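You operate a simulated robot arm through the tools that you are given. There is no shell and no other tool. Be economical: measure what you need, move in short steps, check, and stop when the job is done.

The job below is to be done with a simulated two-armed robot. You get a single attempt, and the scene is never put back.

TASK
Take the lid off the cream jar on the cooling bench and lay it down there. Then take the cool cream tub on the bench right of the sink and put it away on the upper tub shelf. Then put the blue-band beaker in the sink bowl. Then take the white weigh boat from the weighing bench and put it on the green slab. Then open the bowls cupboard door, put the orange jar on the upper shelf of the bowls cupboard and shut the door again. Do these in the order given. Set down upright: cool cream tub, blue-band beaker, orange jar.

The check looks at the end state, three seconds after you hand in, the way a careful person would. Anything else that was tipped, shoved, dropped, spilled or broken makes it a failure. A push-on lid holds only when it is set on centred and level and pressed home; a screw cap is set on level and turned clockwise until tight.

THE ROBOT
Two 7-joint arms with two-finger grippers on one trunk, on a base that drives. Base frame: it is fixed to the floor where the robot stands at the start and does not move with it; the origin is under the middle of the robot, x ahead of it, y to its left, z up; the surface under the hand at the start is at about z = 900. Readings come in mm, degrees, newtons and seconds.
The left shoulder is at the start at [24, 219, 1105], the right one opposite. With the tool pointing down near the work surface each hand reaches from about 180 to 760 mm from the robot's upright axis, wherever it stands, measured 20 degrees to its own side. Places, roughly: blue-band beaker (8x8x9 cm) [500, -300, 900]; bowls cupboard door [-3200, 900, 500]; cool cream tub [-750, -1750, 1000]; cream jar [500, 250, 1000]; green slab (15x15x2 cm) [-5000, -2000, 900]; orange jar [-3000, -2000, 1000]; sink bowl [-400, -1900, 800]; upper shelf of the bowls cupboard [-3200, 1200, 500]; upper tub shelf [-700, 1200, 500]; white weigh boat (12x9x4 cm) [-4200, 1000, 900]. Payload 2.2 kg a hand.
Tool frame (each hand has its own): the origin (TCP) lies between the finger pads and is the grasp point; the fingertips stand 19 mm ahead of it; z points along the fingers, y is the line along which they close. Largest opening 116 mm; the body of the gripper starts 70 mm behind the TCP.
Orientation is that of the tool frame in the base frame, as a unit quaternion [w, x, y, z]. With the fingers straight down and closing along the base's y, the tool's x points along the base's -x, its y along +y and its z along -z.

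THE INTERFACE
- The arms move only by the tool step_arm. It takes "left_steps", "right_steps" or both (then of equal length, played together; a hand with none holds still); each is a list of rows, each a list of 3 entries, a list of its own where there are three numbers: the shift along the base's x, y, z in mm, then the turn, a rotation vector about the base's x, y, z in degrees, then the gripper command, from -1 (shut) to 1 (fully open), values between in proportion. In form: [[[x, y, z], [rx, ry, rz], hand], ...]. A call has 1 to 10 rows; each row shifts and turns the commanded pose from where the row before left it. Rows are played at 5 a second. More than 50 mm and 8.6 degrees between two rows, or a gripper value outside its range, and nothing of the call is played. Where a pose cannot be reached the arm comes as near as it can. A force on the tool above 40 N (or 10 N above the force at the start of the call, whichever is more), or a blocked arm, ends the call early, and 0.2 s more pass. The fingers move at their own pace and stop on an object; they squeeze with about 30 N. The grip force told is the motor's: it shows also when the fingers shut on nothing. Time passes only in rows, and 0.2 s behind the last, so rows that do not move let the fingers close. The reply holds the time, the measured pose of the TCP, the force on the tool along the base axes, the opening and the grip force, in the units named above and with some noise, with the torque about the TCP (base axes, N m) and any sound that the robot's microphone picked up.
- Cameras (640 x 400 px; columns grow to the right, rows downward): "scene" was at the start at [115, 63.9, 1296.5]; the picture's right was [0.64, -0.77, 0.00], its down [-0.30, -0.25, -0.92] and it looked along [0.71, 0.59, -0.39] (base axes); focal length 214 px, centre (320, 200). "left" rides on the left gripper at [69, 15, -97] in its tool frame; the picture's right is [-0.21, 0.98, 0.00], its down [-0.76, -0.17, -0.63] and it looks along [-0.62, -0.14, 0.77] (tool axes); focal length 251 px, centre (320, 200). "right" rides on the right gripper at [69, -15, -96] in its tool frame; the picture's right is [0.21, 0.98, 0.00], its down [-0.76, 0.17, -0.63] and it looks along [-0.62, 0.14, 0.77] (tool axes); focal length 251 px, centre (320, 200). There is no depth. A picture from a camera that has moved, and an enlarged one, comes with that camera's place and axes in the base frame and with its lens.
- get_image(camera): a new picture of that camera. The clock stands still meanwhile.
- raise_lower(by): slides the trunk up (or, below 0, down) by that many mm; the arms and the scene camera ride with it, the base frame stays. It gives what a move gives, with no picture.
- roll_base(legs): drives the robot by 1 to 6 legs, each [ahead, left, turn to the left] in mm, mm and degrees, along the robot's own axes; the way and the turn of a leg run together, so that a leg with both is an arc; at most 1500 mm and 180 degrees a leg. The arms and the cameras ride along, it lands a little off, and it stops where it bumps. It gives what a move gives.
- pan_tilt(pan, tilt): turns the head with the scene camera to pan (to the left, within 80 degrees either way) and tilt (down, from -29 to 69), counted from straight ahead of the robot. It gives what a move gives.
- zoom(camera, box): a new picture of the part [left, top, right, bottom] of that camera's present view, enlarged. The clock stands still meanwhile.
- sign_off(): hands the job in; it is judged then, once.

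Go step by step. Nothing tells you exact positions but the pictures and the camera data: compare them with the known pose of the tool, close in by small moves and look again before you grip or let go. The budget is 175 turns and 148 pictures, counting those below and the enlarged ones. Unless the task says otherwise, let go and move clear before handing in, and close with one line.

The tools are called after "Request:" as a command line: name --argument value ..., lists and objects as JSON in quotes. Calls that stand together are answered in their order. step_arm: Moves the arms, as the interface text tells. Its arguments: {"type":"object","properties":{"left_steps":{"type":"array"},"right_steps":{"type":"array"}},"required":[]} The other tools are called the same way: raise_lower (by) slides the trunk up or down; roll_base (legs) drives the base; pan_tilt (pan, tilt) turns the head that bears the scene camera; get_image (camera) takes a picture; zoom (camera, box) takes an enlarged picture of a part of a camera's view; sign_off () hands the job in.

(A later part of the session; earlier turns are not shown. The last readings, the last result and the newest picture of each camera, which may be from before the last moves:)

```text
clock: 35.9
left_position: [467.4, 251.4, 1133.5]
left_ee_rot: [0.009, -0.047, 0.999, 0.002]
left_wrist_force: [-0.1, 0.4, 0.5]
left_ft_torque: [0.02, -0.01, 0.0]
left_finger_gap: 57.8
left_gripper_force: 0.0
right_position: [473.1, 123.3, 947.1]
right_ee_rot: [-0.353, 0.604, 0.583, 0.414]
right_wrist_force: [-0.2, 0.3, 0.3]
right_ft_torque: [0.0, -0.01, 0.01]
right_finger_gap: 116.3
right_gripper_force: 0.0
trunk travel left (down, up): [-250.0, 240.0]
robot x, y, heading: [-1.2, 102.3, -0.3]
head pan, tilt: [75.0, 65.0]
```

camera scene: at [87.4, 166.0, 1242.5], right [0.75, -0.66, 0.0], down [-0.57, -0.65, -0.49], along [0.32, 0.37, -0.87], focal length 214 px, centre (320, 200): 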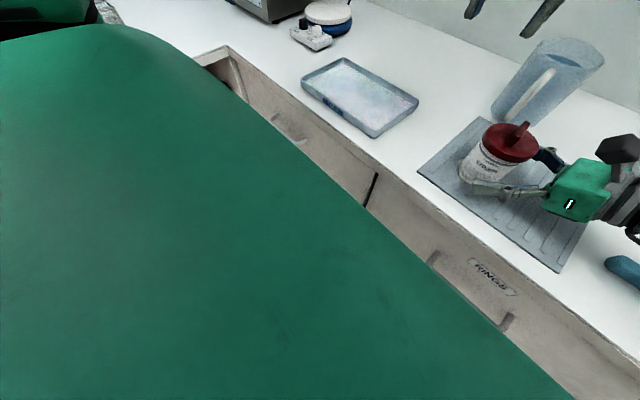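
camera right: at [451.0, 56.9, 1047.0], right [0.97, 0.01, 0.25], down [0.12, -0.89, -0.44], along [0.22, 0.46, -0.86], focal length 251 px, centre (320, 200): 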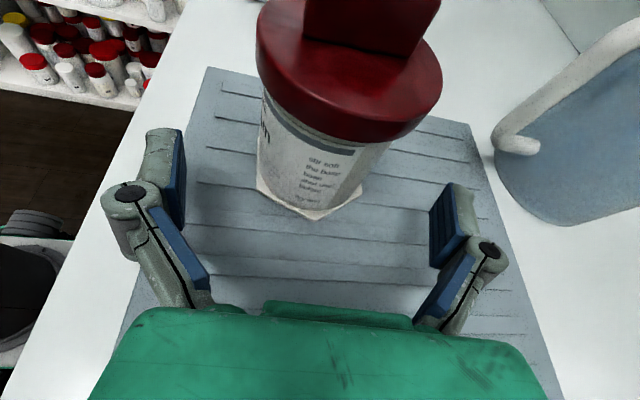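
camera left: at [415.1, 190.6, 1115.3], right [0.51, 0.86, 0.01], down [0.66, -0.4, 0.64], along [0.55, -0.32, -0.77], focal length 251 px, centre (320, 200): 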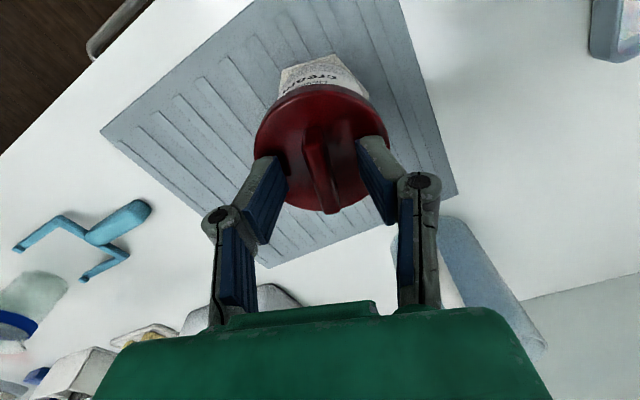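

It is steady now. I'll advance the right hand 30 mm onto the jar and point the head back at it.

Request:
step_arm --right_steps '[[[1, 10, -1], [0, 0, 0], 1], [[1, 10, -1], [0, 0, 0], 1], [[1, 10, 0], [0, 0, 0], 1], [[0, 0, 0], [0, 0, 0], 1]]'

Request:
pan_tilt --pan 20 --tilt 40

Request:
zoom --camera "scene" --box '[300, 130, 460, 250]'

Request:
get_image --camera "right"

```text
clock: 36.9
left_position: [467.3, 249.9, 1132.4]
left_ee_rot: [0.008, -0.047, 0.999, 0.003]
left_wrist_force: [-0.2, -0.1, -0.3]
left_ft_torque: [-0.02, -0.03, 0.03]
left_finger_gap: 58.0
left_gripper_force: 0.0
right_position: [475.7, 153.9, 945.6]
right_ee_rot: [-0.353, 0.603, 0.584, 0.414]
right_wrist_force: [-0.2, -0.5, -0.2]
right_ft_torque: [0.0, 0.02, 0.0]
right_finger_gap: 116.0
right_gripper_force: 0.2
trunk travel left (down, up): [-250.0, 240.0]
robot x, y, heading: [-3.1, 97.3, -0.0]
head pan, tilt: [75.0, 65.0]
```

```text
clock: 38.1
left_position: [467.3, 249.7, 1132.6]
left_ee_rot: [0.009, -0.046, 0.999, 0.006]
left_wrist_force: [0.7, 0.3, 0.0]
left_ft_torque: [0.03, 0.01, 0.0]
left_finger_gap: 58.1
left_gripper_force: 0.1
right_position: [475.0, 152.7, 946.2]
right_ee_rot: [-0.353, 0.603, 0.584, 0.414]
right_wrist_force: [-0.1, 0.5, -0.6]
right_ft_torque: [0.0, -0.03, -0.01]
right_finger_gap: 116.3
right_gripper_force: 0.0
trunk travel left (down, up): [-250.0, 240.0]
robot x, y, heading: [-1.6, 97.6, 0.1]
head pan, tilt: [20.0, 40.0]
```

```text
3.33 times, centred on (380, 190) of scene
camera zoom: at [123.8, 127.3, 1269.4], right [0.34, -0.94, 0.0], down [-0.61, -0.22, -0.76], along [0.72, 0.26, -0.65], focal length 715 px, centre (120, 233)
```

zoom: 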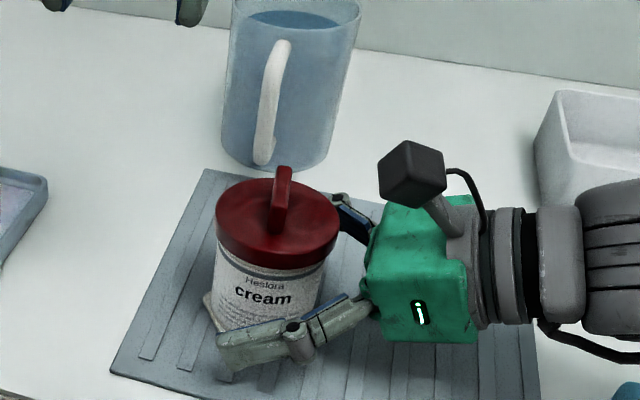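

```text
118 pictures are left
camera right: at [449.3, 96.7, 1047.9], right [0.97, 0.02, 0.25], down [0.13, -0.9, -0.42], along [0.22, 0.44, -0.87], focal length 251 px, centre (320, 200)
```

right: 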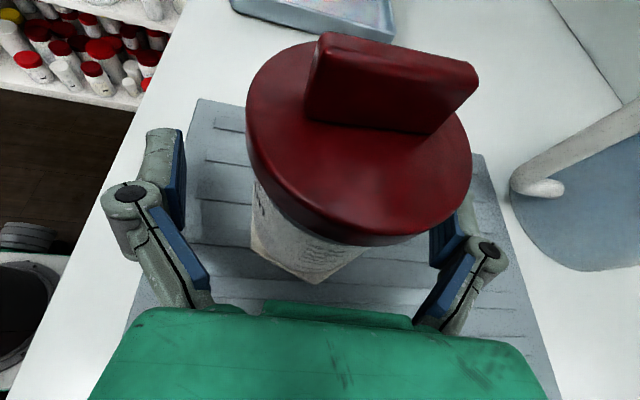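

The fingers are centred around the jar body. I'll close gently on it.

Request:
step_arm --right_steps '[[[0, 0, 0], [0, 0, 0], 0.5], [[0, 0, 0], [0, 0, 0], 0.3], [[0, 0, 0], [0, 0, 0], 0.1], [[0, 0, 0], [0, 0, 0], -1], [[0, 0, 0], [0, 0, 0], -1], [[0, 0, 0], [0, 0, 0], -1]]'

Request:
get_image --camera "scene"

Request:
get_image --camera "left"

```text
clock: 39.5
left_position: [468.3, 250.2, 1132.9]
left_ee_rot: [0.009, -0.047, 0.999, 0.006]
left_wrist_force: [0.1, -0.3, 0.4]
left_ft_torque: [-0.01, -0.03, 0.01]
left_finger_gap: 57.8
left_gripper_force: 0.0
right_position: [475.1, 153.5, 947.4]
right_ee_rot: [-0.352, 0.603, 0.584, 0.413]
right_wrist_force: [-0.2, 0.6, 2.0]
right_ft_torque: [0.05, 0.07, 0.04]
right_finger_gap: 66.6
right_gripper_force: 30.1
trunk travel left (down, up): [-250.0, 240.0]
robot x, y, heading: [-1.8, 96.0, -0.1]
head pan, tilt: [20.0, 40.0]
```

```text
117 pictures are left
camera scene: at [123.7, 127.4, 1269.5], right [0.34, -0.94, 0.0], down [-0.61, -0.22, -0.76], along [0.72, 0.26, -0.65], focal length 214 px, centre (320, 200)
```

scene: 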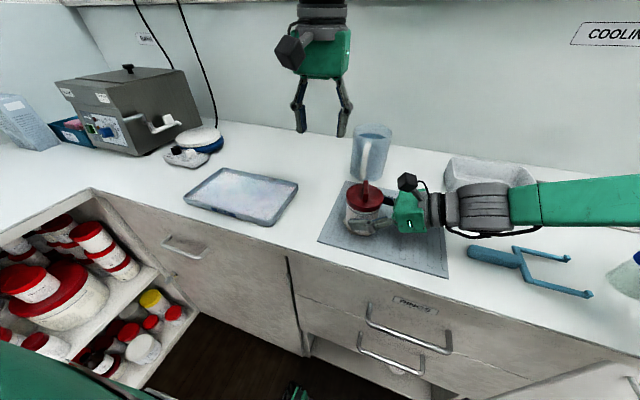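

```text
116 pictures are left
camera left: at [395.6, 257.6, 1228.4], right [0.12, 0.99, 0.01], down [0.76, -0.1, 0.64], along [0.64, -0.07, -0.76], focal length 251 px, centre (320, 200)
```

left: 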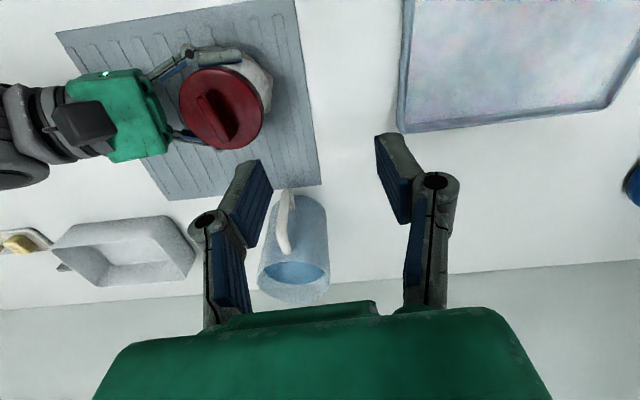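

The jar body is held by the right hand. The bar is now at about [472, 157], turned about +12°. I'll bring the left hand over it again.

Request:
step_arm --left_steps '[[[1, -24, -10], [0, 0, 1.5], -0.3], [[1, -24, -20], [0, 0, 1.5], -0.35], [[1, -23, -30], [0, 0, 1.5], -0.35], [[1, -22, -30], [0, 0, 1.5], -0.35], [[0, 0, 0], [0, 0, 0], -0.35], [[0, 0, 0], [0, 0, 0], -0.35]]'

Request:
get_image --camera "left"

Request:
zoom --camera "scene" --box '[310, 110, 450, 250]'

```text
clock: 40.9
left_position: [478.2, 163.5, 1046.6]
left_ee_rot: [0.005, -0.109, 0.994, -0.007]
left_wrist_force: [0.5, 0.0, -0.2]
left_ft_torque: [0.01, -0.01, 0.0]
left_finger_gap: 37.9
left_gripper_force: 0.0
right_position: [475.4, 154.1, 946.3]
right_ee_rot: [-0.353, 0.603, 0.584, 0.414]
right_wrist_force: [-0.3, -0.4, 2.8]
right_ft_torque: [0.04, 0.14, -0.02]
right_finger_gap: 66.6
right_gripper_force: 29.9
trunk travel left (down, up): [-250.0, 240.0]
robot x, y, heading: [-2.1, 95.5, 0.1]
head pan, tilt: [20.0, 40.0]
```

```text
115 pictures are left
camera left: at [406.4, 164.4, 1142.2], right [0.0, 1.0, -0.01], down [0.77, 0.01, 0.64], along [0.64, -0.01, -0.77], focal length 251 px, centre (320, 200)
```

left: 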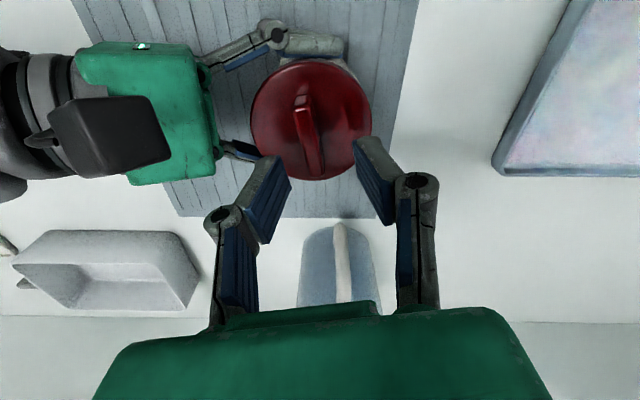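

```text
2.86 times, centred on (380, 180) of scene
camera zoom: at [122.3, 117.9, 1261.7], right [0.25, -0.97, 0.0], down [-0.69, -0.18, -0.7], along [0.68, 0.18, -0.71], focal length 613 px, centre (149, 257)
```

zoom: 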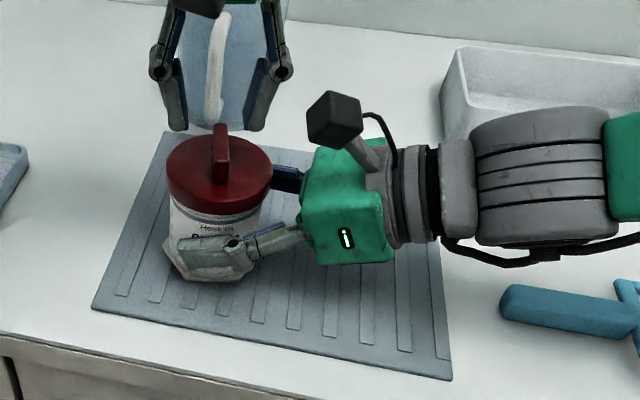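

The bar centre is at about [472, 156], turned about 10°. I'll shift, lower around it and grip.

Request:
step_arm --left_steps '[[[-2, -3.5, -5], [0, 0, -2], -0.35], [[-2, -3.5, -8], [0, 0, 0], -0.35], [[0, 0, -8], [0, 0, 0], -0.35], [[0, 0, -7], [0, 0, 0], -0.35], [[0, 0, 0], [0, 0, 0], -0.35]]'

Request:
get_image --camera "left"

Request:
zoom --camera "scene" --box '[310, 110, 450, 250]'

```text
clock: 42.1
left_position: [472.8, 156.0, 1020.0]
left_ee_rot: [0.006, -0.091, 0.996, -0.006]
left_wrist_force: [-0.1, -0.9, -0.6]
left_ft_torque: [-0.03, -0.01, 0.01]
left_finger_gap: 37.8
left_gripper_force: 0.1
right_position: [475.2, 152.9, 945.9]
right_ee_rot: [-0.353, 0.603, 0.583, 0.415]
right_wrist_force: [-0.5, 0.4, 3.5]
right_ft_torque: [0.05, 0.13, -0.02]
right_finger_gap: 66.1
right_gripper_force: 30.2
trunk travel left (down, up): [-250.0, 240.0]
robot x, y, heading: [-1.4, 98.2, -0.1]
head pan, tilt: [20.0, 40.0]
```

```text
113 pictures are left
camera left: at [400.9, 159.6, 1115.1], right [0.03, 1.0, -0.01], down [0.77, -0.02, 0.64], along [0.64, -0.03, -0.77], focal length 251 px, centre (320, 200)
```

left: 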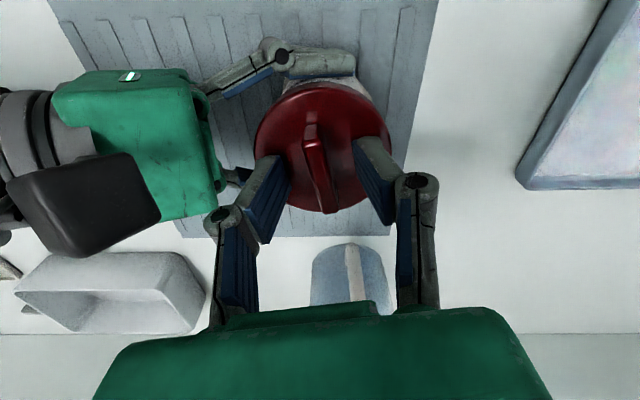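

```text
2.86 times, centred on (380, 180) of scene
camera zoom: at [121.1, 115.0, 1258.7], right [0.22, -0.98, 0.0], down [-0.72, -0.16, -0.67], along [0.66, 0.15, -0.74], focal length 613 px, centre (149, 257)
```

zoom: 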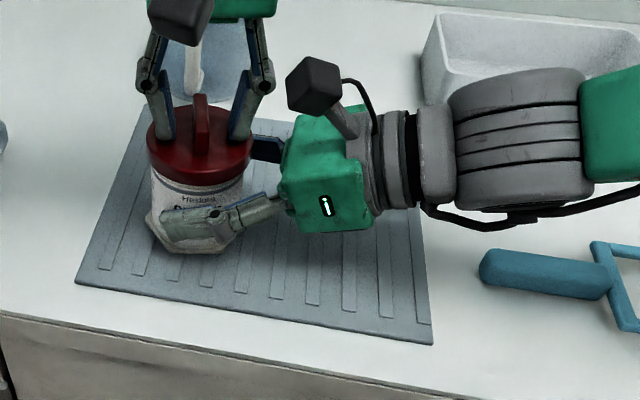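

The bar is between the fingers. I'll go down 3 mm, close, then turn the lid counter-clockwise in small steps.

Request:
step_arm --left_steps '[[[0, 0, -3], [0, 0, 0], -0.6], [[0, 0, 0], [0, 0, 0], -1], [[0, 0, 0], [0, 0, 0], -1], [[0, 0, 0], [0, 0, 0], -1]]'

Request:
step_arm --left_steps '[[[0, 0, 0], [0, 0, 6], -1], [[0, 0, 0], [0, 0, 6], -1], [[0, 0, 0], [0, 0, 6], -1], [[0, 0, 0], [0, 0, 0], -1]]'

Request:
zoom --camera "scene" --box '[310, 110, 450, 250]'

```text
clock: 43.1
left_position: [471.2, 154.7, 1017.1]
left_ee_rot: [0.007, -0.091, 0.996, -0.005]
left_wrist_force: [-0.7, 0.3, 1.2]
left_ft_torque: [0.01, 0.03, 0.04]
left_finger_gap: 9.9
left_gripper_force: 29.8
right_position: [476.2, 153.3, 946.0]
right_ee_rot: [-0.353, 0.603, 0.583, 0.414]
right_wrist_force: [0.9, -0.1, 2.7]
right_ft_torque: [0.03, 0.06, 0.0]
right_finger_gap: 66.3
right_gripper_force: 29.6
trunk travel left (down, up): [-250.0, 240.0]
robot x, y, heading: [1.1, 99.4, 0.0]
head pan, tilt: [20.0, 40.0]
heard: snap
```

```text
clock: 44.1
left_position: [471.9, 152.0, 1022.6]
left_ee_rot: [0.006, -0.244, 0.97, -0.009]
left_wrist_force: [2.7, 11.3, -1.7]
left_ft_torque: [0.3, -0.15, -0.15]
left_finger_gap: 9.6
left_gripper_force: 30.1
right_position: [474.7, 152.2, 948.2]
right_ee_rot: [-0.352, 0.604, 0.583, 0.415]
right_wrist_force: [-5.7, -12.4, 9.0]
right_ft_torque: [0.35, 0.17, 0.19]
right_finger_gap: 66.1
right_gripper_force: 30.7
trunk travel left (down, up): [-250.0, 240.0]
robot x, y, heading: [-0.8, 97.9, -0.2]
head pan, tilt: [20.0, 40.0]
```

```text
2.86 times, centred on (380, 180) of scene
camera zoom: at [124.1, 105.8, 1262.9], right [0.11, -0.99, 0.0], down [-0.7, -0.07, -0.71], along [0.71, 0.08, -0.7], focal length 613 px, centre (149, 257)
```

zoom: 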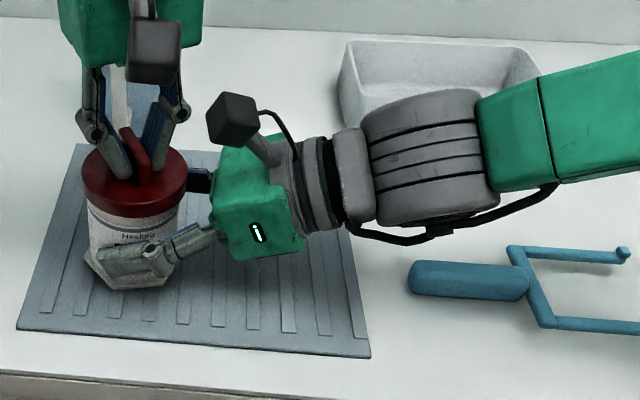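

There was a snap and the lid seems to be rising. I'll pull straight up in small steps while the right hand holds the jar.

Request:
step_arm --left_steps '[[[0, 0, 3], [0, 0, 0], -1], [[0, 0, 4], [0, 0, 0], -1], [[0, 0, 4], [0, 0, 0], -1], [[0, 0, 0], [0, 0, 0], -1]]'

Request:
zoom --camera "scene" --box '[310, 110, 450, 250]'

```text
clock: 45.1
left_position: [469.9, 153.6, 1028.7]
left_ee_rot: [0.005, -0.242, 0.97, -0.004]
left_wrist_force: [0.1, -0.6, 0.0]
left_ft_torque: [-0.01, -0.01, -0.03]
left_finger_gap: 9.9
left_gripper_force: 30.0
right_position: [475.5, 153.6, 946.0]
right_ee_rot: [-0.352, 0.604, 0.583, 0.414]
right_wrist_force: [-0.6, 0.3, 7.5]
right_ft_torque: [-0.22, 0.24, -0.02]
right_finger_gap: 66.2
right_gripper_force: 30.6
trunk travel left (down, up): [-250.0, 240.0]
robot x, y, heading: [-0.1, 98.2, 0.0]
head pan, tilt: [20.0, 40.0]
```

```text
2.86 times, centred on (380, 180) of scene
camera zoom: at [125.0, 106.2, 1264.1], right [0.11, -0.99, 0.0], down [-0.69, -0.08, -0.72], along [0.71, 0.08, -0.69], focal length 613 px, centre (149, 257)
```

zoom: 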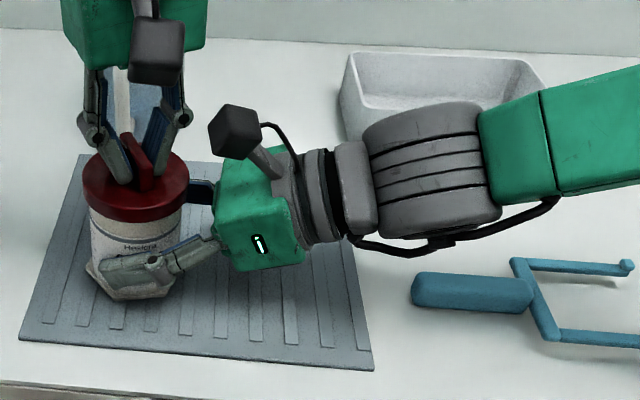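

The force is gone and jar neck shows below the lid, so it is free. I'll lift it clear.

Request:
step_arm --left_steps '[[[0, 0, 8], [0, 0, 0], -1], [[0, 0, 15], [0, 0, 0], -1], [[0, 0, 25], [0, 0, 0], -1], [[0, 0, 30], [0, 0, 0], -1], [[0, 0, 0], [0, 0, 0], -1]]'

Request:
get_image --camera "scene"

Request:
get_image --camera "left"

```text
clock: 46.3
left_position: [467.8, 149.5, 1101.7]
left_ee_rot: [0.007, -0.236, 0.972, 0.008]
left_wrist_force: [0.3, 0.2, 0.4]
left_ft_torque: [0.0, 0.0, 0.03]
left_finger_gap: 9.9
left_gripper_force: 29.6
right_position: [475.1, 152.7, 947.4]
right_ee_rot: [-0.353, 0.603, 0.583, 0.415]
right_wrist_force: [-0.2, -0.1, 7.7]
right_ft_torque: [-0.2, 0.26, 0.01]
right_finger_gap: 66.0
right_gripper_force: 30.1
trunk travel left (down, up): [-250.0, 240.0]
robot x, y, heading: [-1.6, 99.4, 0.1]
head pan, tilt: [20.0, 40.0]
```

```text
109 pictures are left
camera scene: at [130.4, 111.9, 1278.1], right [0.16, -0.99, 0.0], down [-0.56, -0.09, -0.82], along [0.81, 0.14, -0.57], focal length 214 px, centre (320, 200)
```

scene: 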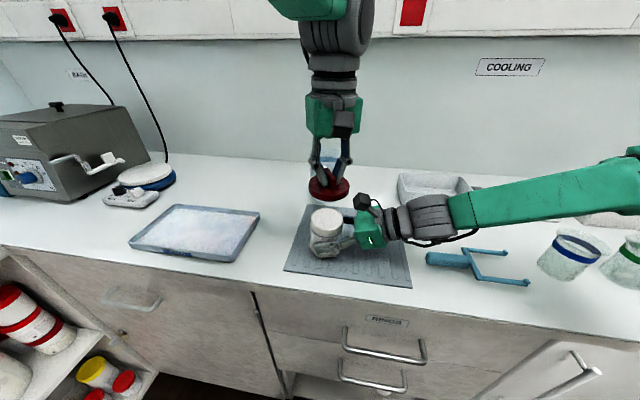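

```text
108 pictures are left
camera left: at [397.3, 129.8, 1196.3], right [-0.26, 0.97, 0.01], down [0.74, 0.19, 0.65], along [0.62, 0.18, -0.76], focal length 251 px, centre (320, 200)
```

left: 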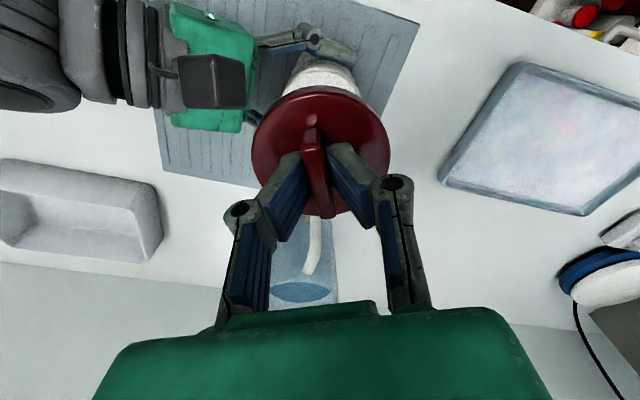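

The lid is off. There is a free gap between mat and tray around [500, 294], so I'll carry the lid there.

Request:
step_arm --left_steps '[[[8, 36, 0], [0, 0, 0], -1], [[8, 36, 0], [0, 0, 0], -1], [[8, 36, -10], [0, 0, 0], -1], [[8, 36, -30], [0, 0, 0], -1], [[0, 0, -40], [0, 0, 0], -1], [[0, 0, -40], [0, 0, 0], -1], [[0, 0, -20], [0, 0, 0], -1], [[0, 0, 0], [0, 0, 0], -1]]'

Request:
get_image --camera "scene"

Request:
get_image --camera "left"

```text
clock: 48.1
left_position: [497.6, 294.8, 961.8]
left_ee_rot: [0.008, -0.236, 0.972, 0.008]
left_wrist_force: [-0.2, 0.7, -0.7]
left_ft_torque: [0.01, 0.0, 0.0]
left_finger_gap: 9.8
left_gripper_force: 30.0
right_position: [474.9, 154.5, 945.3]
right_ee_rot: [-0.352, 0.603, 0.583, 0.415]
right_wrist_force: [0.1, 0.3, 6.9]
right_ft_torque: [-0.15, 0.17, -0.02]
right_finger_gap: 66.0
right_gripper_force: 30.0
trunk travel left (down, up): [-250.0, 240.0]
robot x, y, heading: [0.6, 100.9, -0.3]
head pan, tilt: [20.0, 40.0]
```

```text
107 pictures are left
camera scene: at [123.6, 127.3, 1269.6], right [0.34, -0.94, 0.0], down [-0.61, -0.22, -0.76], along [0.72, 0.26, -0.65], focal length 214 px, centre (320, 200)
```

scene: 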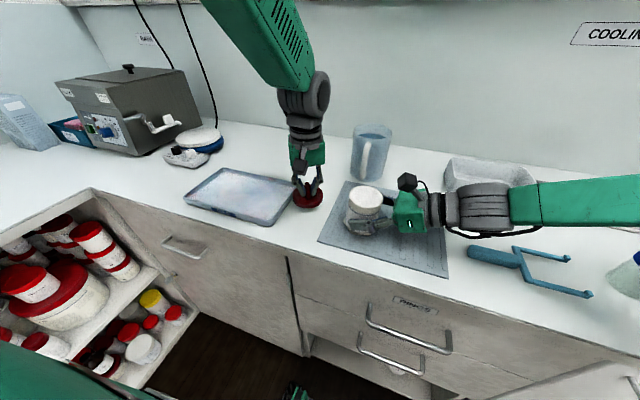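

```text
106 pictures are left
camera left: at [428.4, 274.8, 1057.1], right [-0.26, 0.97, 0.01], down [0.74, 0.19, 0.65], along [0.62, 0.18, -0.76], focal length 251 px, centre (320, 200)
```

left: 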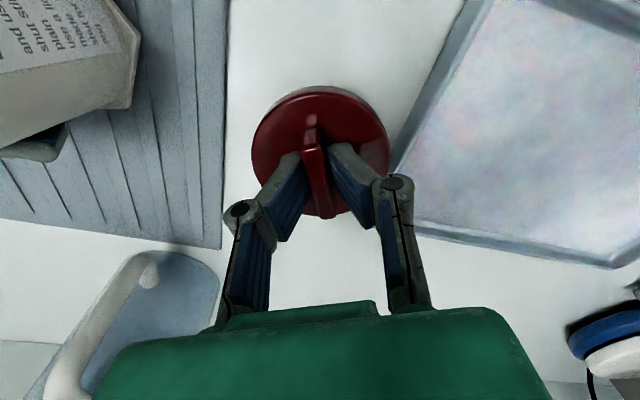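

The lid fits the gap. I'll lower it to the bench slowly.

Request:
step_arm --left_steps '[[[0, 0, -6], [0, 0, 0], -1], [[0, 0, -5], [0, 0, 0], -1], [[0, 0, -4], [0, 0, 0], -1], [[0, 0, -3], [0, 0, 0], -1], [[0, 0, 0], [0, 0, 0], -1]]'

Request:
zoom --camera "scene" --box '[250, 130, 370, 230]'

```text
clock: 49.3
left_position: [499.6, 293.1, 942.2]
left_ee_rot: [0.008, -0.236, 0.972, 0.007]
left_wrist_force: [-0.5, -1.0, -0.1]
left_ft_torque: [0.01, -0.02, -0.02]
left_finger_gap: 9.8
left_gripper_force: 30.2
right_position: [474.6, 154.6, 946.8]
right_ee_rot: [-0.353, 0.603, 0.583, 0.414]
right_wrist_force: [0.6, 0.0, 5.8]
right_ft_torque: [-0.14, 0.17, 0.01]
right_finger_gap: 66.1
right_gripper_force: 30.1
trunk travel left (down, up): [-250.0, 240.0]
robot x, y, heading: [-3.4, 100.4, 0.1]
head pan, tilt: [20.0, 40.0]
```

```text
4.00 times, centred on (310, 180) of scene
camera zoom: at [123.7, 127.4, 1269.5], right [0.34, -0.94, 0.0], down [-0.61, -0.22, -0.76], along [0.72, 0.26, -0.65], focal length 858 px, centre (360, 280)
```

zoom: 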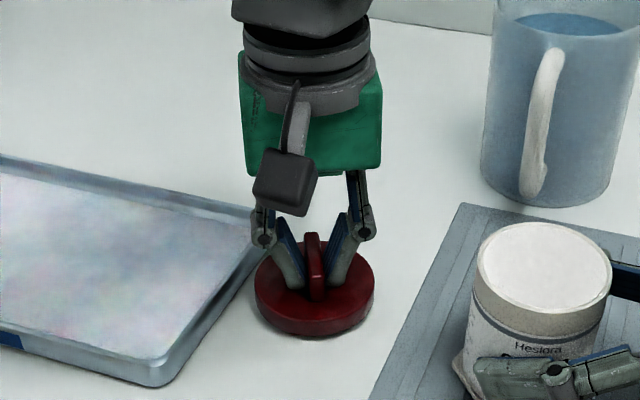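

Request:
step_arm --left_steps '[[[0, 0, -2], [0, 0, 0], -1], [[0, 0, -2], [0, 0, 0], -1], [[0, 0, 0], [0, 0, 0], -1]]'

Request:
step_arm --left_steps '[[[0, 0, -2], [0, 0, 0], -1], [[0, 0, -1], [0, 0, 0], -1], [[0, 0, 0], [0, 0, 0], -1]]'

```text
clock: 50.1
left_position: [498.8, 292.5, 939.2]
left_ee_rot: [0.008, -0.236, 0.972, 0.008]
left_wrist_force: [-0.1, 0.3, -0.4]
left_ft_torque: [-0.01, 0.02, 0.01]
left_finger_gap: 10.0
left_gripper_force: 29.7
right_position: [474.8, 153.5, 946.3]
right_ee_rot: [-0.353, 0.603, 0.584, 0.413]
right_wrist_force: [-0.2, -0.4, 5.7]
right_ft_torque: [-0.14, 0.15, 0.02]
right_finger_gap: 66.1
right_gripper_force: 30.1
trunk travel left (down, up): [-250.0, 240.0]
robot x, y, heading: [-1.0, 102.2, -0.2]
head pan, tilt: [20.0, 40.0]
```

```text
clock: 50.9
left_position: [498.6, 293.8, 936.6]
left_ee_rot: [0.009, -0.236, 0.972, 0.007]
left_wrist_force: [0.6, -1.0, 9.6]
left_ft_torque: [-0.17, 0.29, 0.01]
left_finger_gap: 9.7
left_gripper_force: 29.9
right_position: [474.2, 153.4, 946.2]
right_ee_rot: [-0.352, 0.604, 0.583, 0.414]
right_wrist_force: [-0.1, 0.5, 3.5]
right_ft_torque: [-0.06, 0.07, -0.04]
right_finger_gap: 65.7
right_gripper_force: 30.3
trunk travel left (down, up): [-250.0, 240.0]
robot x, y, heading: [-1.1, 96.3, -0.2]
head pan, tilt: [20.0, 40.0]
```

The lid touches the bench. I'll open both hands, lift the left and back the right straight off the jar.

Request:
step_arm --left_steps '[[[0, 0, 0], [0, 0, 0], -0.4], [[0, 0, 0], [0, 0, 0], -0.4], [[0, 0, 30], [0, 0, 0], -0.4], [[0, 0, 50], [0, 0, 0], -0.4], [[0, 0, 50], [0, 0, 0], -0.4], [[0, 0, 40], [0, 0, 0], -0.4], [[0, 0, 0], [0, 0, 0], -0.4], [[0, 0, 0], [0, 0, 0], -0.4], [[0, 0, 0], [0, 0, 0], -0.4]]' --right_steps '[[[0, 0, 0], [0, 0, 0], 0.3], [[0, 0, 0], [0, 0, 0], 1], [[0, 0, 0], [0, 0, 0], 1], [[-2, -26, 10], [0, 0, 0], 1], [[-2, -26, 10], [0, 0, 0], 1], [[-2, -26, 10], [0, 0, 0], 1], [[-2, -26, 12], [0, 0, 0], 1], [[-2, -26, 12], [0, 0, 0], 1], [[0, -20, 30], [0, 0, 0], 1]]'

Request:
get_image --camera "scene"

```text
clock: 52.9
left_position: [497.5, 292.0, 1106.0]
left_ee_rot: [0.009, -0.236, 0.972, 0.008]
left_wrist_force: [-0.4, -0.2, 0.1]
left_ft_torque: [0.0, -0.05, 0.06]
left_finger_gap: 34.7
left_gripper_force: 0.0
right_position: [463.7, 2.0, 1032.7]
right_ee_rot: [-0.352, 0.603, 0.584, 0.414]
right_wrist_force: [-0.2, 1.2, 1.3]
right_ft_torque: [0.0, 0.02, -0.01]
right_finger_gap: 116.1
right_gripper_force: 0.1
trunk travel left (down, up): [-250.0, 240.0]
robot x, y, heading: [-0.9, 98.7, 0.0]
head pan, tilt: [20.0, 40.0]
```

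```text
104 pictures are left
camera scene: at [122.1, 126.0, 1269.7], right [0.34, -0.94, 0.0], down [-0.61, -0.22, -0.77], along [0.72, 0.26, -0.64], focal length 214 px, centre (320, 200)
```

scene: 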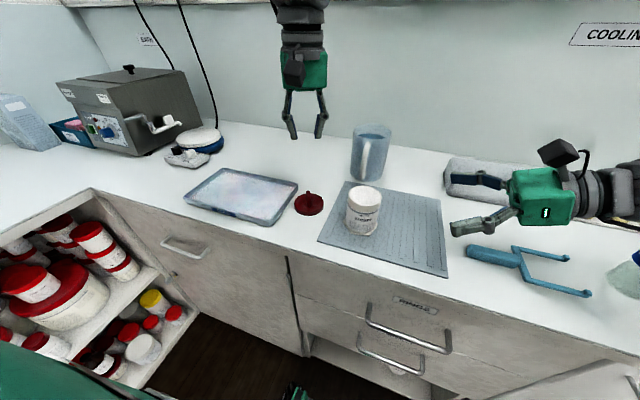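

Step one is done: the jar stands open and the lid lies on the bench. I'll fold the hands back to carrying poses before driving.

Request:
step_arm --left_steps '[[[-12, 20, 10], [0, 0, -3.3], 0], [[-12, 20, 10], [0, 0, -3.3], 0], [[-12, 20, 10], [0, 0, -3.3], 0.5], [[-12, 20, 10], [0, 0, -3.3], 1], [[-12, 20, 10], [0, 0, -3.3], 1], [[-12, 20, 10], [0, 0, -3.3], 1], [[-12, 20, 10], [0, 0, -3.3], 1], [[-12, 20, 10], [0, 0, -3.3], 1]]' --right_steps '[[[-5, -12, 20], [-8, 0, 0], 1], [[-5, -12, 20], [-8, 0, 0], 1], [[-5, -12, 20], [-8, 0, 0], 1], [[-5, -12, 20], [-8, 0, 0], 1], [[-5, -12, 20], [-8, 0, 0], 1], [[-5, -12, 20], [-8, 0, 0], 1], [[-5, -12, 20], [-8, 0, 0], 1], [[-5, -12, 20], [-8, 0, 0], 1]]'

Request:
step_arm --right_steps '[[[-4, -8, 0], [0, 0, 8.5], 1], [[-4, -8, 0], [0, 0, 8.5], 1], [[-4, -8, 0], [0, 0, 8.5], 1], [[-4, -8, 0], [0, 0, 8.5], 1], [[-4, -8, 0], [0, 0, 8.5], 1], [[-4, -8, 0], [0, 0, 8.5], 1], [[-4, -8, 0], [0, 0, 8.5], 1], [[-4, -8, 0], [0, 0, 8.5], 1], [[-4, -8, 0], [0, 0, 8.5], 1], [[0, 0, 0], [0, 0, 6], 1]]'

Request:
roll_base --legs '[[-500, 0, 0], [0, 0, -90]]'

Request:
pan_tilt --pan 0 --tilt 25

Request:
get_image --camera "scene"

```text
clock: 54.7
left_position: [402.3, 456.8, 1186.2]
left_ee_rot: [0.01, -0.008, 1.0, 0.006]
left_wrist_force: [-0.7, -0.4, 0.3]
left_ft_torque: [0.0, 0.0, 0.0]
left_finger_gap: 116.2
left_gripper_force: 0.0
right_position: [424.2, -91.2, 1190.4]
right_ee_rot: [0.022, 0.699, 0.714, 0.042]
right_wrist_force: [0.6, 0.3, 0.2]
right_ft_torque: [0.04, 0.0, -0.03]
right_finger_gap: 116.3
right_gripper_force: 0.1
trunk travel left (down, up): [-250.0, 240.0]
robot x, y, heading: [-0.9, 99.5, -0.2]
head pan, tilt: [20.0, 40.0]
```

```text
clock: 56.9
left_position: [404.2, 457.5, 1186.2]
left_ee_rot: [0.009, -0.008, 1.0, 0.004]
left_wrist_force: [-1.0, -0.6, -0.5]
left_ft_torque: [0.0, -0.01, 0.02]
left_finger_gap: 115.8
left_gripper_force: 0.0
right_position: [390.0, -163.8, 1189.7]
right_ee_rot: [-0.012, 0.053, 0.997, 0.046]
right_wrist_force: [0.6, -0.2, -0.7]
right_ft_torque: [0.02, -0.01, -0.01]
right_finger_gap: 116.1
right_gripper_force: 0.0
trunk travel left (down, up): [-250.0, 240.0]
robot x, y, heading: [-2.2, 100.4, 0.2]
head pan, tilt: [20.0, 40.0]
```

```text
clock: 63.7
left_position: [-145.8, -309.4, 1185.8]
left_ee_rot: [0.01, 0.708, 0.706, -0.004]
left_wrist_force: [0.0, -0.1, -0.6]
left_ft_torque: [0.02, -0.01, 0.01]
left_finger_gap: 115.9
left_gripper_force: 0.1
right_position: [-766.2, -285.9, 1189.7]
right_ee_rot: [0.023, 0.75, 0.66, 0.04]
right_wrist_force: [-0.5, -0.2, -0.6]
right_ft_torque: [-0.01, 0.01, -0.01]
right_finger_gap: 116.1
right_gripper_force: 0.0
trunk travel left (down, up): [-250.0, 240.0]
robot x, y, heading: [-500.3, 102.6, -91.1]
head pan, tilt: [20.0, 40.0]
```

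```text
clock: 64.5
left_position: [-146.3, -306.8, 1187.7]
left_ee_rot: [0.01, 0.708, 0.706, -0.004]
left_wrist_force: [0.3, -0.5, -0.6]
left_ft_torque: [0.03, 0.02, 0.01]
left_finger_gap: 116.0
left_gripper_force: 0.1
right_position: [-766.5, -282.5, 1190.6]
right_ee_rot: [0.025, 0.75, 0.66, 0.039]
right_wrist_force: [-0.4, -0.4, -0.8]
right_ft_torque: [0.0, -0.01, -0.01]
right_finger_gap: 115.8
right_gripper_force: 0.1
trunk travel left (down, up): [-250.0, 240.0]
robot x, y, heading: [-496.2, 97.4, -91.3]
head pan, tilt: [0.0, 25.0]
```

```text
103 pictures are left
camera scene: at [-498.7, -31.9, 1292.9], right [-1.0, 0.02, 0.0], down [0.01, 0.43, -0.91], along [-0.02, -0.9, -0.43], focal length 214 px, centre (320, 200)
```

scene: 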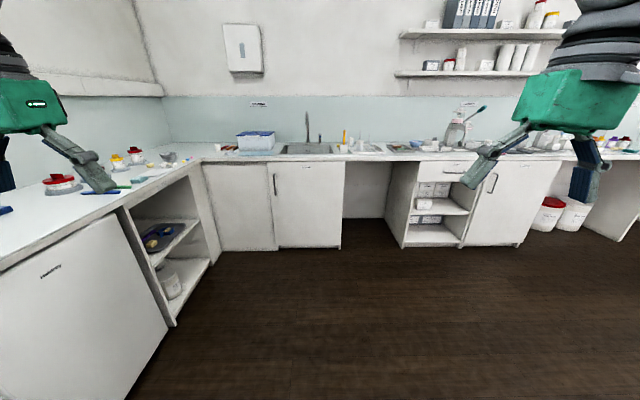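

I can see the sink bench ahead, with its front edge near y = -1510. I'll drive up to it and look.

Request:
roll_base --legs '[[1150, -100, 0]]'

Request:
pan_tilt --pan 0 --tilt 40

Request:
get_image --camera "scene"

```text
clock: 70.5
left_position: [-288.4, -1477.3, 1186.2]
left_ee_rot: [0.01, 0.715, 0.699, -0.004]
left_wrist_force: [0.6, 0.2, -0.7]
left_ft_torque: [0.03, -0.01, 0.0]
left_finger_gap: 115.8
left_gripper_force: 0.0
right_position: [-908.0, -1440.1, 1189.5]
right_ee_rot: [0.025, 0.756, 0.653, 0.04]
right_wrist_force: [-0.1, -0.3, -0.3]
right_ft_torque: [-0.02, -0.01, -0.03]
right_finger_gap: 116.1
right_gripper_force: 0.1
trunk travel left (down, up): [-250.0, 240.0]
robot x, y, heading: [-632.5, -1062.5, -92.4]
head pan, tilt: [0.0, 25.0]
```

```text
clock: 71.2
left_position: [-289.7, -1475.4, 1188.7]
left_ee_rot: [0.01, 0.715, 0.699, -0.005]
left_wrist_force: [0.3, 0.2, -0.2]
left_ft_torque: [-0.03, 0.03, -0.01]
left_finger_gap: 116.1
left_gripper_force: 0.0
right_position: [-909.5, -1437.5, 1191.4]
right_ee_rot: [0.025, 0.756, 0.653, 0.039]
right_wrist_force: [-0.1, 0.5, 0.6]
right_ft_torque: [-0.05, 0.02, -0.02]
right_finger_gap: 116.2
right_gripper_force: 0.1
trunk travel left (down, up): [-250.0, 240.0]
robot x, y, heading: [-629.5, -1065.4, -92.2]
head pan, tilt: [0.0, 40.0]
```

```text
102 pictures are left
camera scene: at [-636.2, -1187.8, 1269.7], right [-1.0, 0.04, 0.0], down [0.02, 0.64, -0.76], along [-0.03, -0.76, -0.64], focal length 214 px, centre (320, 200)
```

scene: 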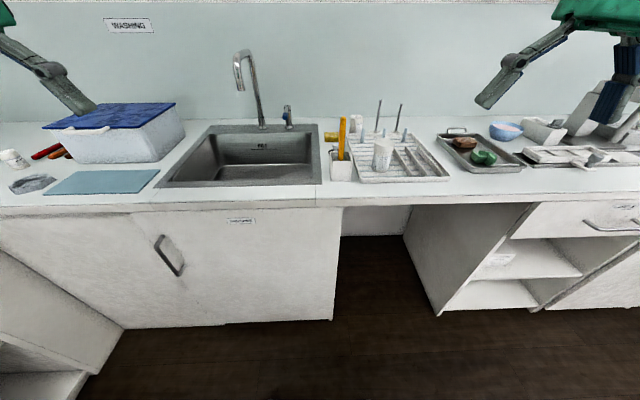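

I'll zoom on the things right of the sink to identify the cool cream tub.

Request:
zoom --camera "scene" --box '[310, 90, 470, 190]'

Request:
zoom --camera "scene" --box '[420, 90, 640, 200]'

```text
4.00 times, centred on (390, 140) of scene
camera zoom: at [-636.2, -1187.8, 1269.7], right [-1.0, 0.04, 0.0], down [0.02, 0.64, -0.76], along [-0.03, -0.76, -0.64], focal length 858 px, centre (40, 440)
```

zoom: 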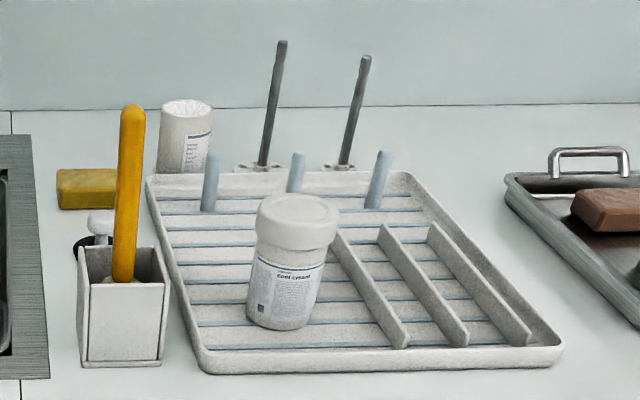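

```text
2.91 times, centred on (530, 145) of scene
camera zoom: at [-636.2, -1187.8, 1269.7], right [-1.0, 0.04, 0.0], down [0.02, 0.64, -0.76], along [-0.03, -0.76, -0.64], focal length 624 px, centre (-291, 360)
```

zoom: 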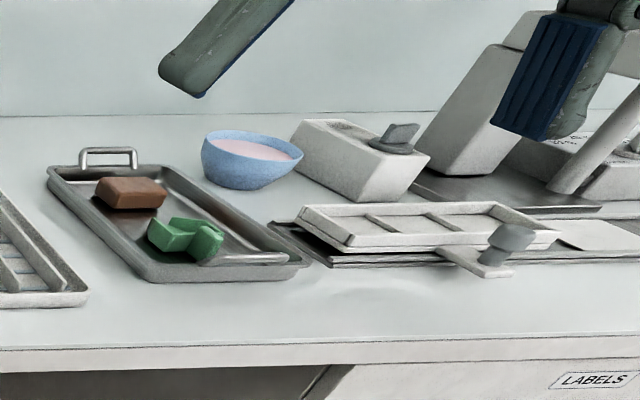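

The white-lidded cool cream tub stands on the rack at about [-846, -1765], top near z = 1000. Its shelf is under a worktop, so I'll grip the tub from the front with the hand tilted. First I drive closer.

Request:
roll_base --legs '[[140, -100, 2]]'

Request:
get_image --camera "scene"

Request:
step_arm --right_steps '[[[0, 0, 0], [-8, 0, 0], 1], [[0, 0, 0], [-8, 0, 0], 1], [[0, 0, 0], [-8, 0, 0], 1], [[0, 0, 0], [-8, 0, 0], 1], [[0, 0, 0], [-8, 0, 0], 1], [[0, 0, 0], [-8, 0, 0], 1], [[0, 0, 0], [-7, 0, 0], 1], [[0, 0, 0], [0, 0, 0], 1]]'

Request:
get_image --camera "scene"

```text
clock: 72.7
left_position: [-370.1, -1603.5, 1185.1]
left_ee_rot: [0.008, 0.702, 0.713, -0.006]
left_wrist_force: [0.0, -0.1, -1.0]
left_ft_torque: [-0.04, -0.01, -0.02]
left_finger_gap: 116.0
left_gripper_force: 0.1
right_position: [-990.0, -1588.6, 1192.8]
right_ee_rot: [0.023, 0.744, 0.667, 0.038]
right_wrist_force: [0.0, 0.0, -0.9]
right_ft_torque: [0.01, 0.0, 0.0]
right_finger_gap: 116.0
right_gripper_force: 0.0
trunk travel left (down, up): [-250.0, 240.0]
robot x, y, heading: [-734.3, -1199.6, -90.2]
head pan, tilt: [0.0, 40.0]
```

```text
99 pictures are left
camera scene: at [-721.9, -1327.4, 1269.6], right [-1.0, 0.0, 0.01], down [-0.01, 0.64, -0.76], along [-0.01, -0.76, -0.64], focal length 214 px, centre (320, 200)
```

scene: 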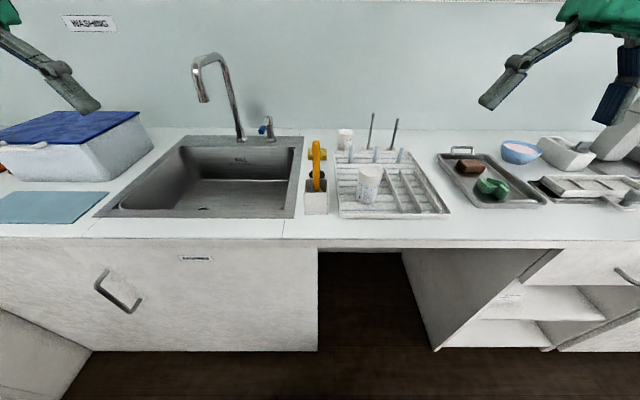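

```text
clock: 74.5
left_position: [-383.4, -1601.7, 1189.2]
left_ee_rot: [0.011, 0.702, 0.713, -0.003]
left_wrist_force: [-0.1, -0.8, 0.5]
left_ft_torque: [0.02, -0.02, -0.01]
left_finger_gap: 116.2
left_gripper_force: 0.1
right_position: [-1001.2, -1587.2, 1189.4]
right_ee_rot: [0.368, 0.647, 0.61, -0.271]
right_wrist_force: [-0.6, -0.3, 0.5]
right_ft_torque: [0.01, 0.02, -0.02]
right_finger_gap: 116.0
right_gripper_force: 0.0
trunk travel left (down, up): [-250.0, 240.0]
robot x, y, heading: [-738.1, -1203.0, -90.4]
head pan, tilt: [0.0, 40.0]
```

```text
98 pictures are left
camera scene: at [-730.3, -1327.5, 1269.6], right [-1.0, 0.0, 0.0], down [0.0, 0.64, -0.76], along [0.0, -0.76, -0.64], focal length 214 px, centre (320, 200)
```

scene: 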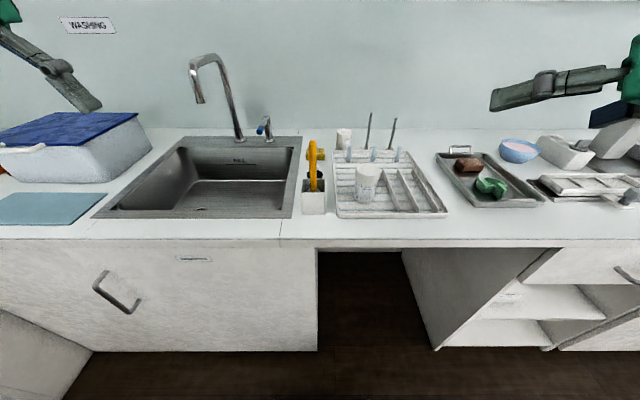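

The hand now points ahead and 35° down, with a slight roll to correct. I'll bring it to a stand-off in front of the tub at about [-850, -1655, 1031].

Request:
step_arm --right_steps '[[[30, -13, -31], [0, 2, 0], 1], [[30, -13, -31], [0, 2, 0], 1], [[30, -14, -32], [0, 2, 0], 1], [[30, -14, -32], [0, 2, 0], 1], [[31, -14, -32], [0, 0, 0], 1], [[0, 0, 0], [0, 0, 0], 1]]'

Request:
get_image --camera "right"

Request:
zoom --camera "scene" --box '[290, 90, 490, 230]'

```text
clock: 75.9
left_position: [-372.2, -1599.6, 1188.2]
left_ee_rot: [0.01, 0.702, 0.712, -0.006]
left_wrist_force: [-0.4, 0.1, 0.7]
left_ft_torque: [-0.03, 0.02, 0.0]
left_finger_gap: 116.1
left_gripper_force: 0.0
right_position: [-842.7, -1656.9, 1037.1]
right_ee_rot: [0.323, 0.625, 0.635, -0.319]
right_wrist_force: [0.7, 0.4, 0.5]
right_ft_torque: [-0.01, 0.02, 0.0]
right_finger_gap: 116.1
right_gripper_force: 0.0
right hand out of reach, approached as far as the arm can: row 1
trunk travel left (down, up): [-250.0, 240.0]
robot x, y, heading: [-735.0, -1204.7, -90.3]
head pan, tilt: [0.0, 40.0]
```

```text
97 pictures are left
camera right: at [-859.2, -1537.7, 1038.1], right [0.97, 0.14, -0.17], down [0.17, 0.07, 0.98], along [0.15, -0.99, 0.04], focal length 251 px, centre (320, 200)
```

right: 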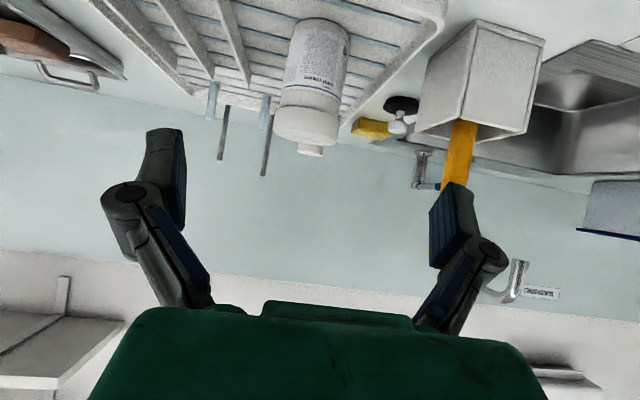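

```text
2.86 times, centred on (390, 160) of scene
camera zoom: at [-723.9, -1327.2, 1269.7], right [-1.0, 0.0, 0.01], down [0.0, 0.64, -0.76], along [-0.01, -0.76, -0.64], focal length 613 px, centre (120, 314)
```

zoom: 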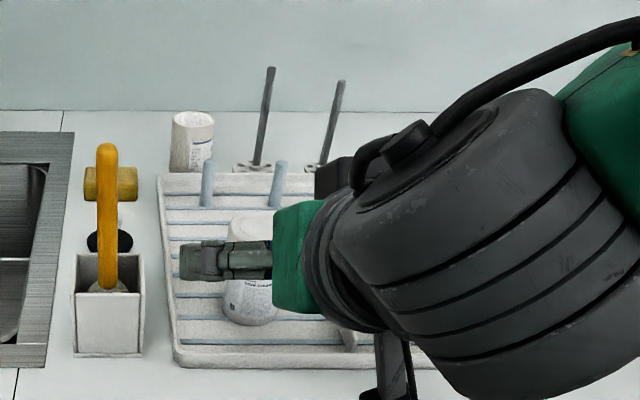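

Everything lines up: tub at about [-851, -1760]. I'll advance along the fingers, stopping short to check.

Request:
step_arm --right_steps '[[[-2, -20, -16], [0, 0, 0], 1], [[-2, -20, -16], [0, 0, 0], 1], [[-2, -20, -16], [0, 0, 0], 1], [[-1, -20, -15], [0, 0, 0], 1], [[0, 0, 0], [0, 0, 0], 1]]'

Request:
get_image --camera "right"

Request:
zoom --camera "scene" --box '[290, 90, 490, 230]'

```text
clock: 77.1
left_position: [-384.5, -1599.9, 1190.9]
left_ee_rot: [0.013, 0.702, 0.712, -0.003]
left_wrist_force: [-1.0, 0.2, 0.5]
left_ft_torque: [0.01, -0.04, 0.02]
left_finger_gap: 115.9
left_gripper_force: 0.1
right_position: [-858.1, -1738.3, 972.4]
right_ee_rot: [0.325, 0.628, 0.634, -0.315]
right_wrist_force: [-0.2, 0.5, 0.4]
right_ft_torque: [0.0, 0.01, 0.03]
right_finger_gap: 116.1
right_gripper_force: 0.1
trunk travel left (down, up): [-250.0, 240.0]
robot x, y, heading: [-736.2, -1202.9, -90.2]
head pan, tilt: [0.0, 40.0]
```

```text
95 pictures are left
camera right: at [-876.2, -1618.6, 973.4], right [0.98, 0.14, -0.17], down [0.16, 0.07, 0.99], along [0.15, -0.99, 0.04], focal length 251 px, centre (320, 200)
```

right: 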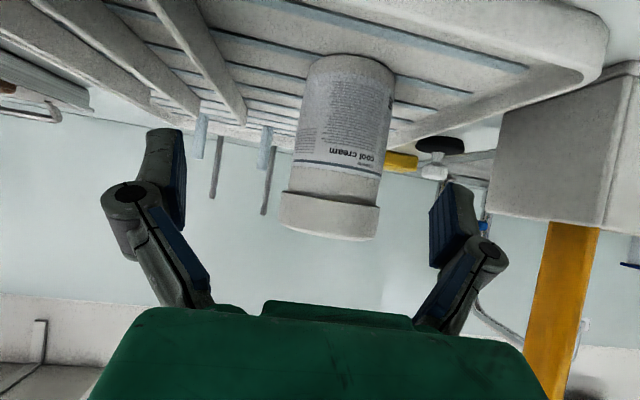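

```text
2.86 times, centred on (390, 160) of scene
camera zoom: at [-730.9, -1327.8, 1269.7], right [-1.0, 0.0, 0.0], down [0.0, 0.64, -0.76], along [0.0, -0.76, -0.64], focal length 613 px, centre (120, 314)
```

zoom: 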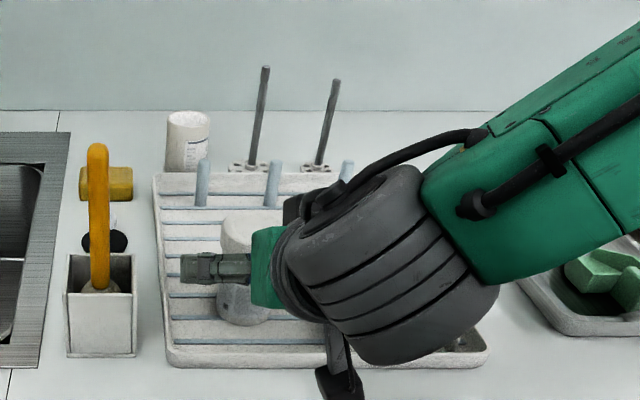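

The tub is 7 mm to the side of the fingers' centre. I'll correct, go the last 22 mm, and close.

Request:
step_arm --right_steps '[[[4, -8, -6], [0, 0, 0], 1], [[3, -8, -6], [0, 0, 0], 1], [[0, -6, -4], [0, 0, 0], 1], [[0, 0, 0], [0, 0, 0], 1]]'

Request:
get_image --camera "right"

```text
clock: 78.1
left_position: [-386.7, -1601.3, 1191.0]
left_ee_rot: [0.015, 0.702, 0.712, -0.001]
left_wrist_force: [-0.6, -0.2, 1.0]
left_ft_torque: [0.0, -0.04, 0.01]
left_finger_gap: 116.0
left_gripper_force: 0.0
right_position: [-854.6, -1761.1, 954.4]
right_ee_rot: [0.325, 0.628, 0.634, -0.314]
right_wrist_force: [-0.3, -1.0, -1.0]
right_ft_torque: [-0.01, -0.03, 0.01]
right_finger_gap: 115.9
right_gripper_force: 0.2
trunk travel left (down, up): [-250.0, 240.0]
robot x, y, heading: [-735.5, -1203.6, -90.0]
head pan, tilt: [0.0, 40.0]
```

```text
93 pictures are left
camera right: at [-873.3, -1640.6, 956.0], right [0.98, 0.14, -0.16], down [0.16, 0.06, 0.99], along [0.15, -0.99, 0.04], focal length 251 px, centre (320, 200)
```

right: 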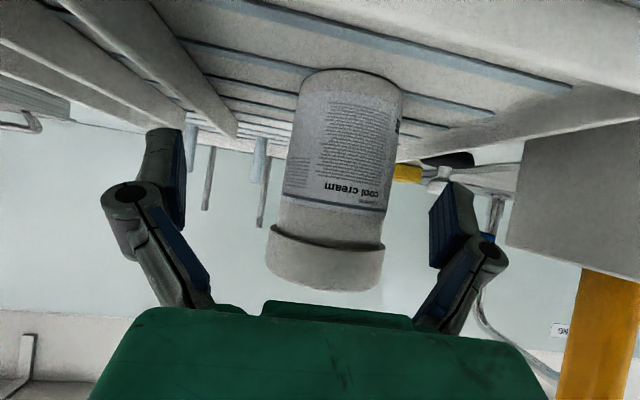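

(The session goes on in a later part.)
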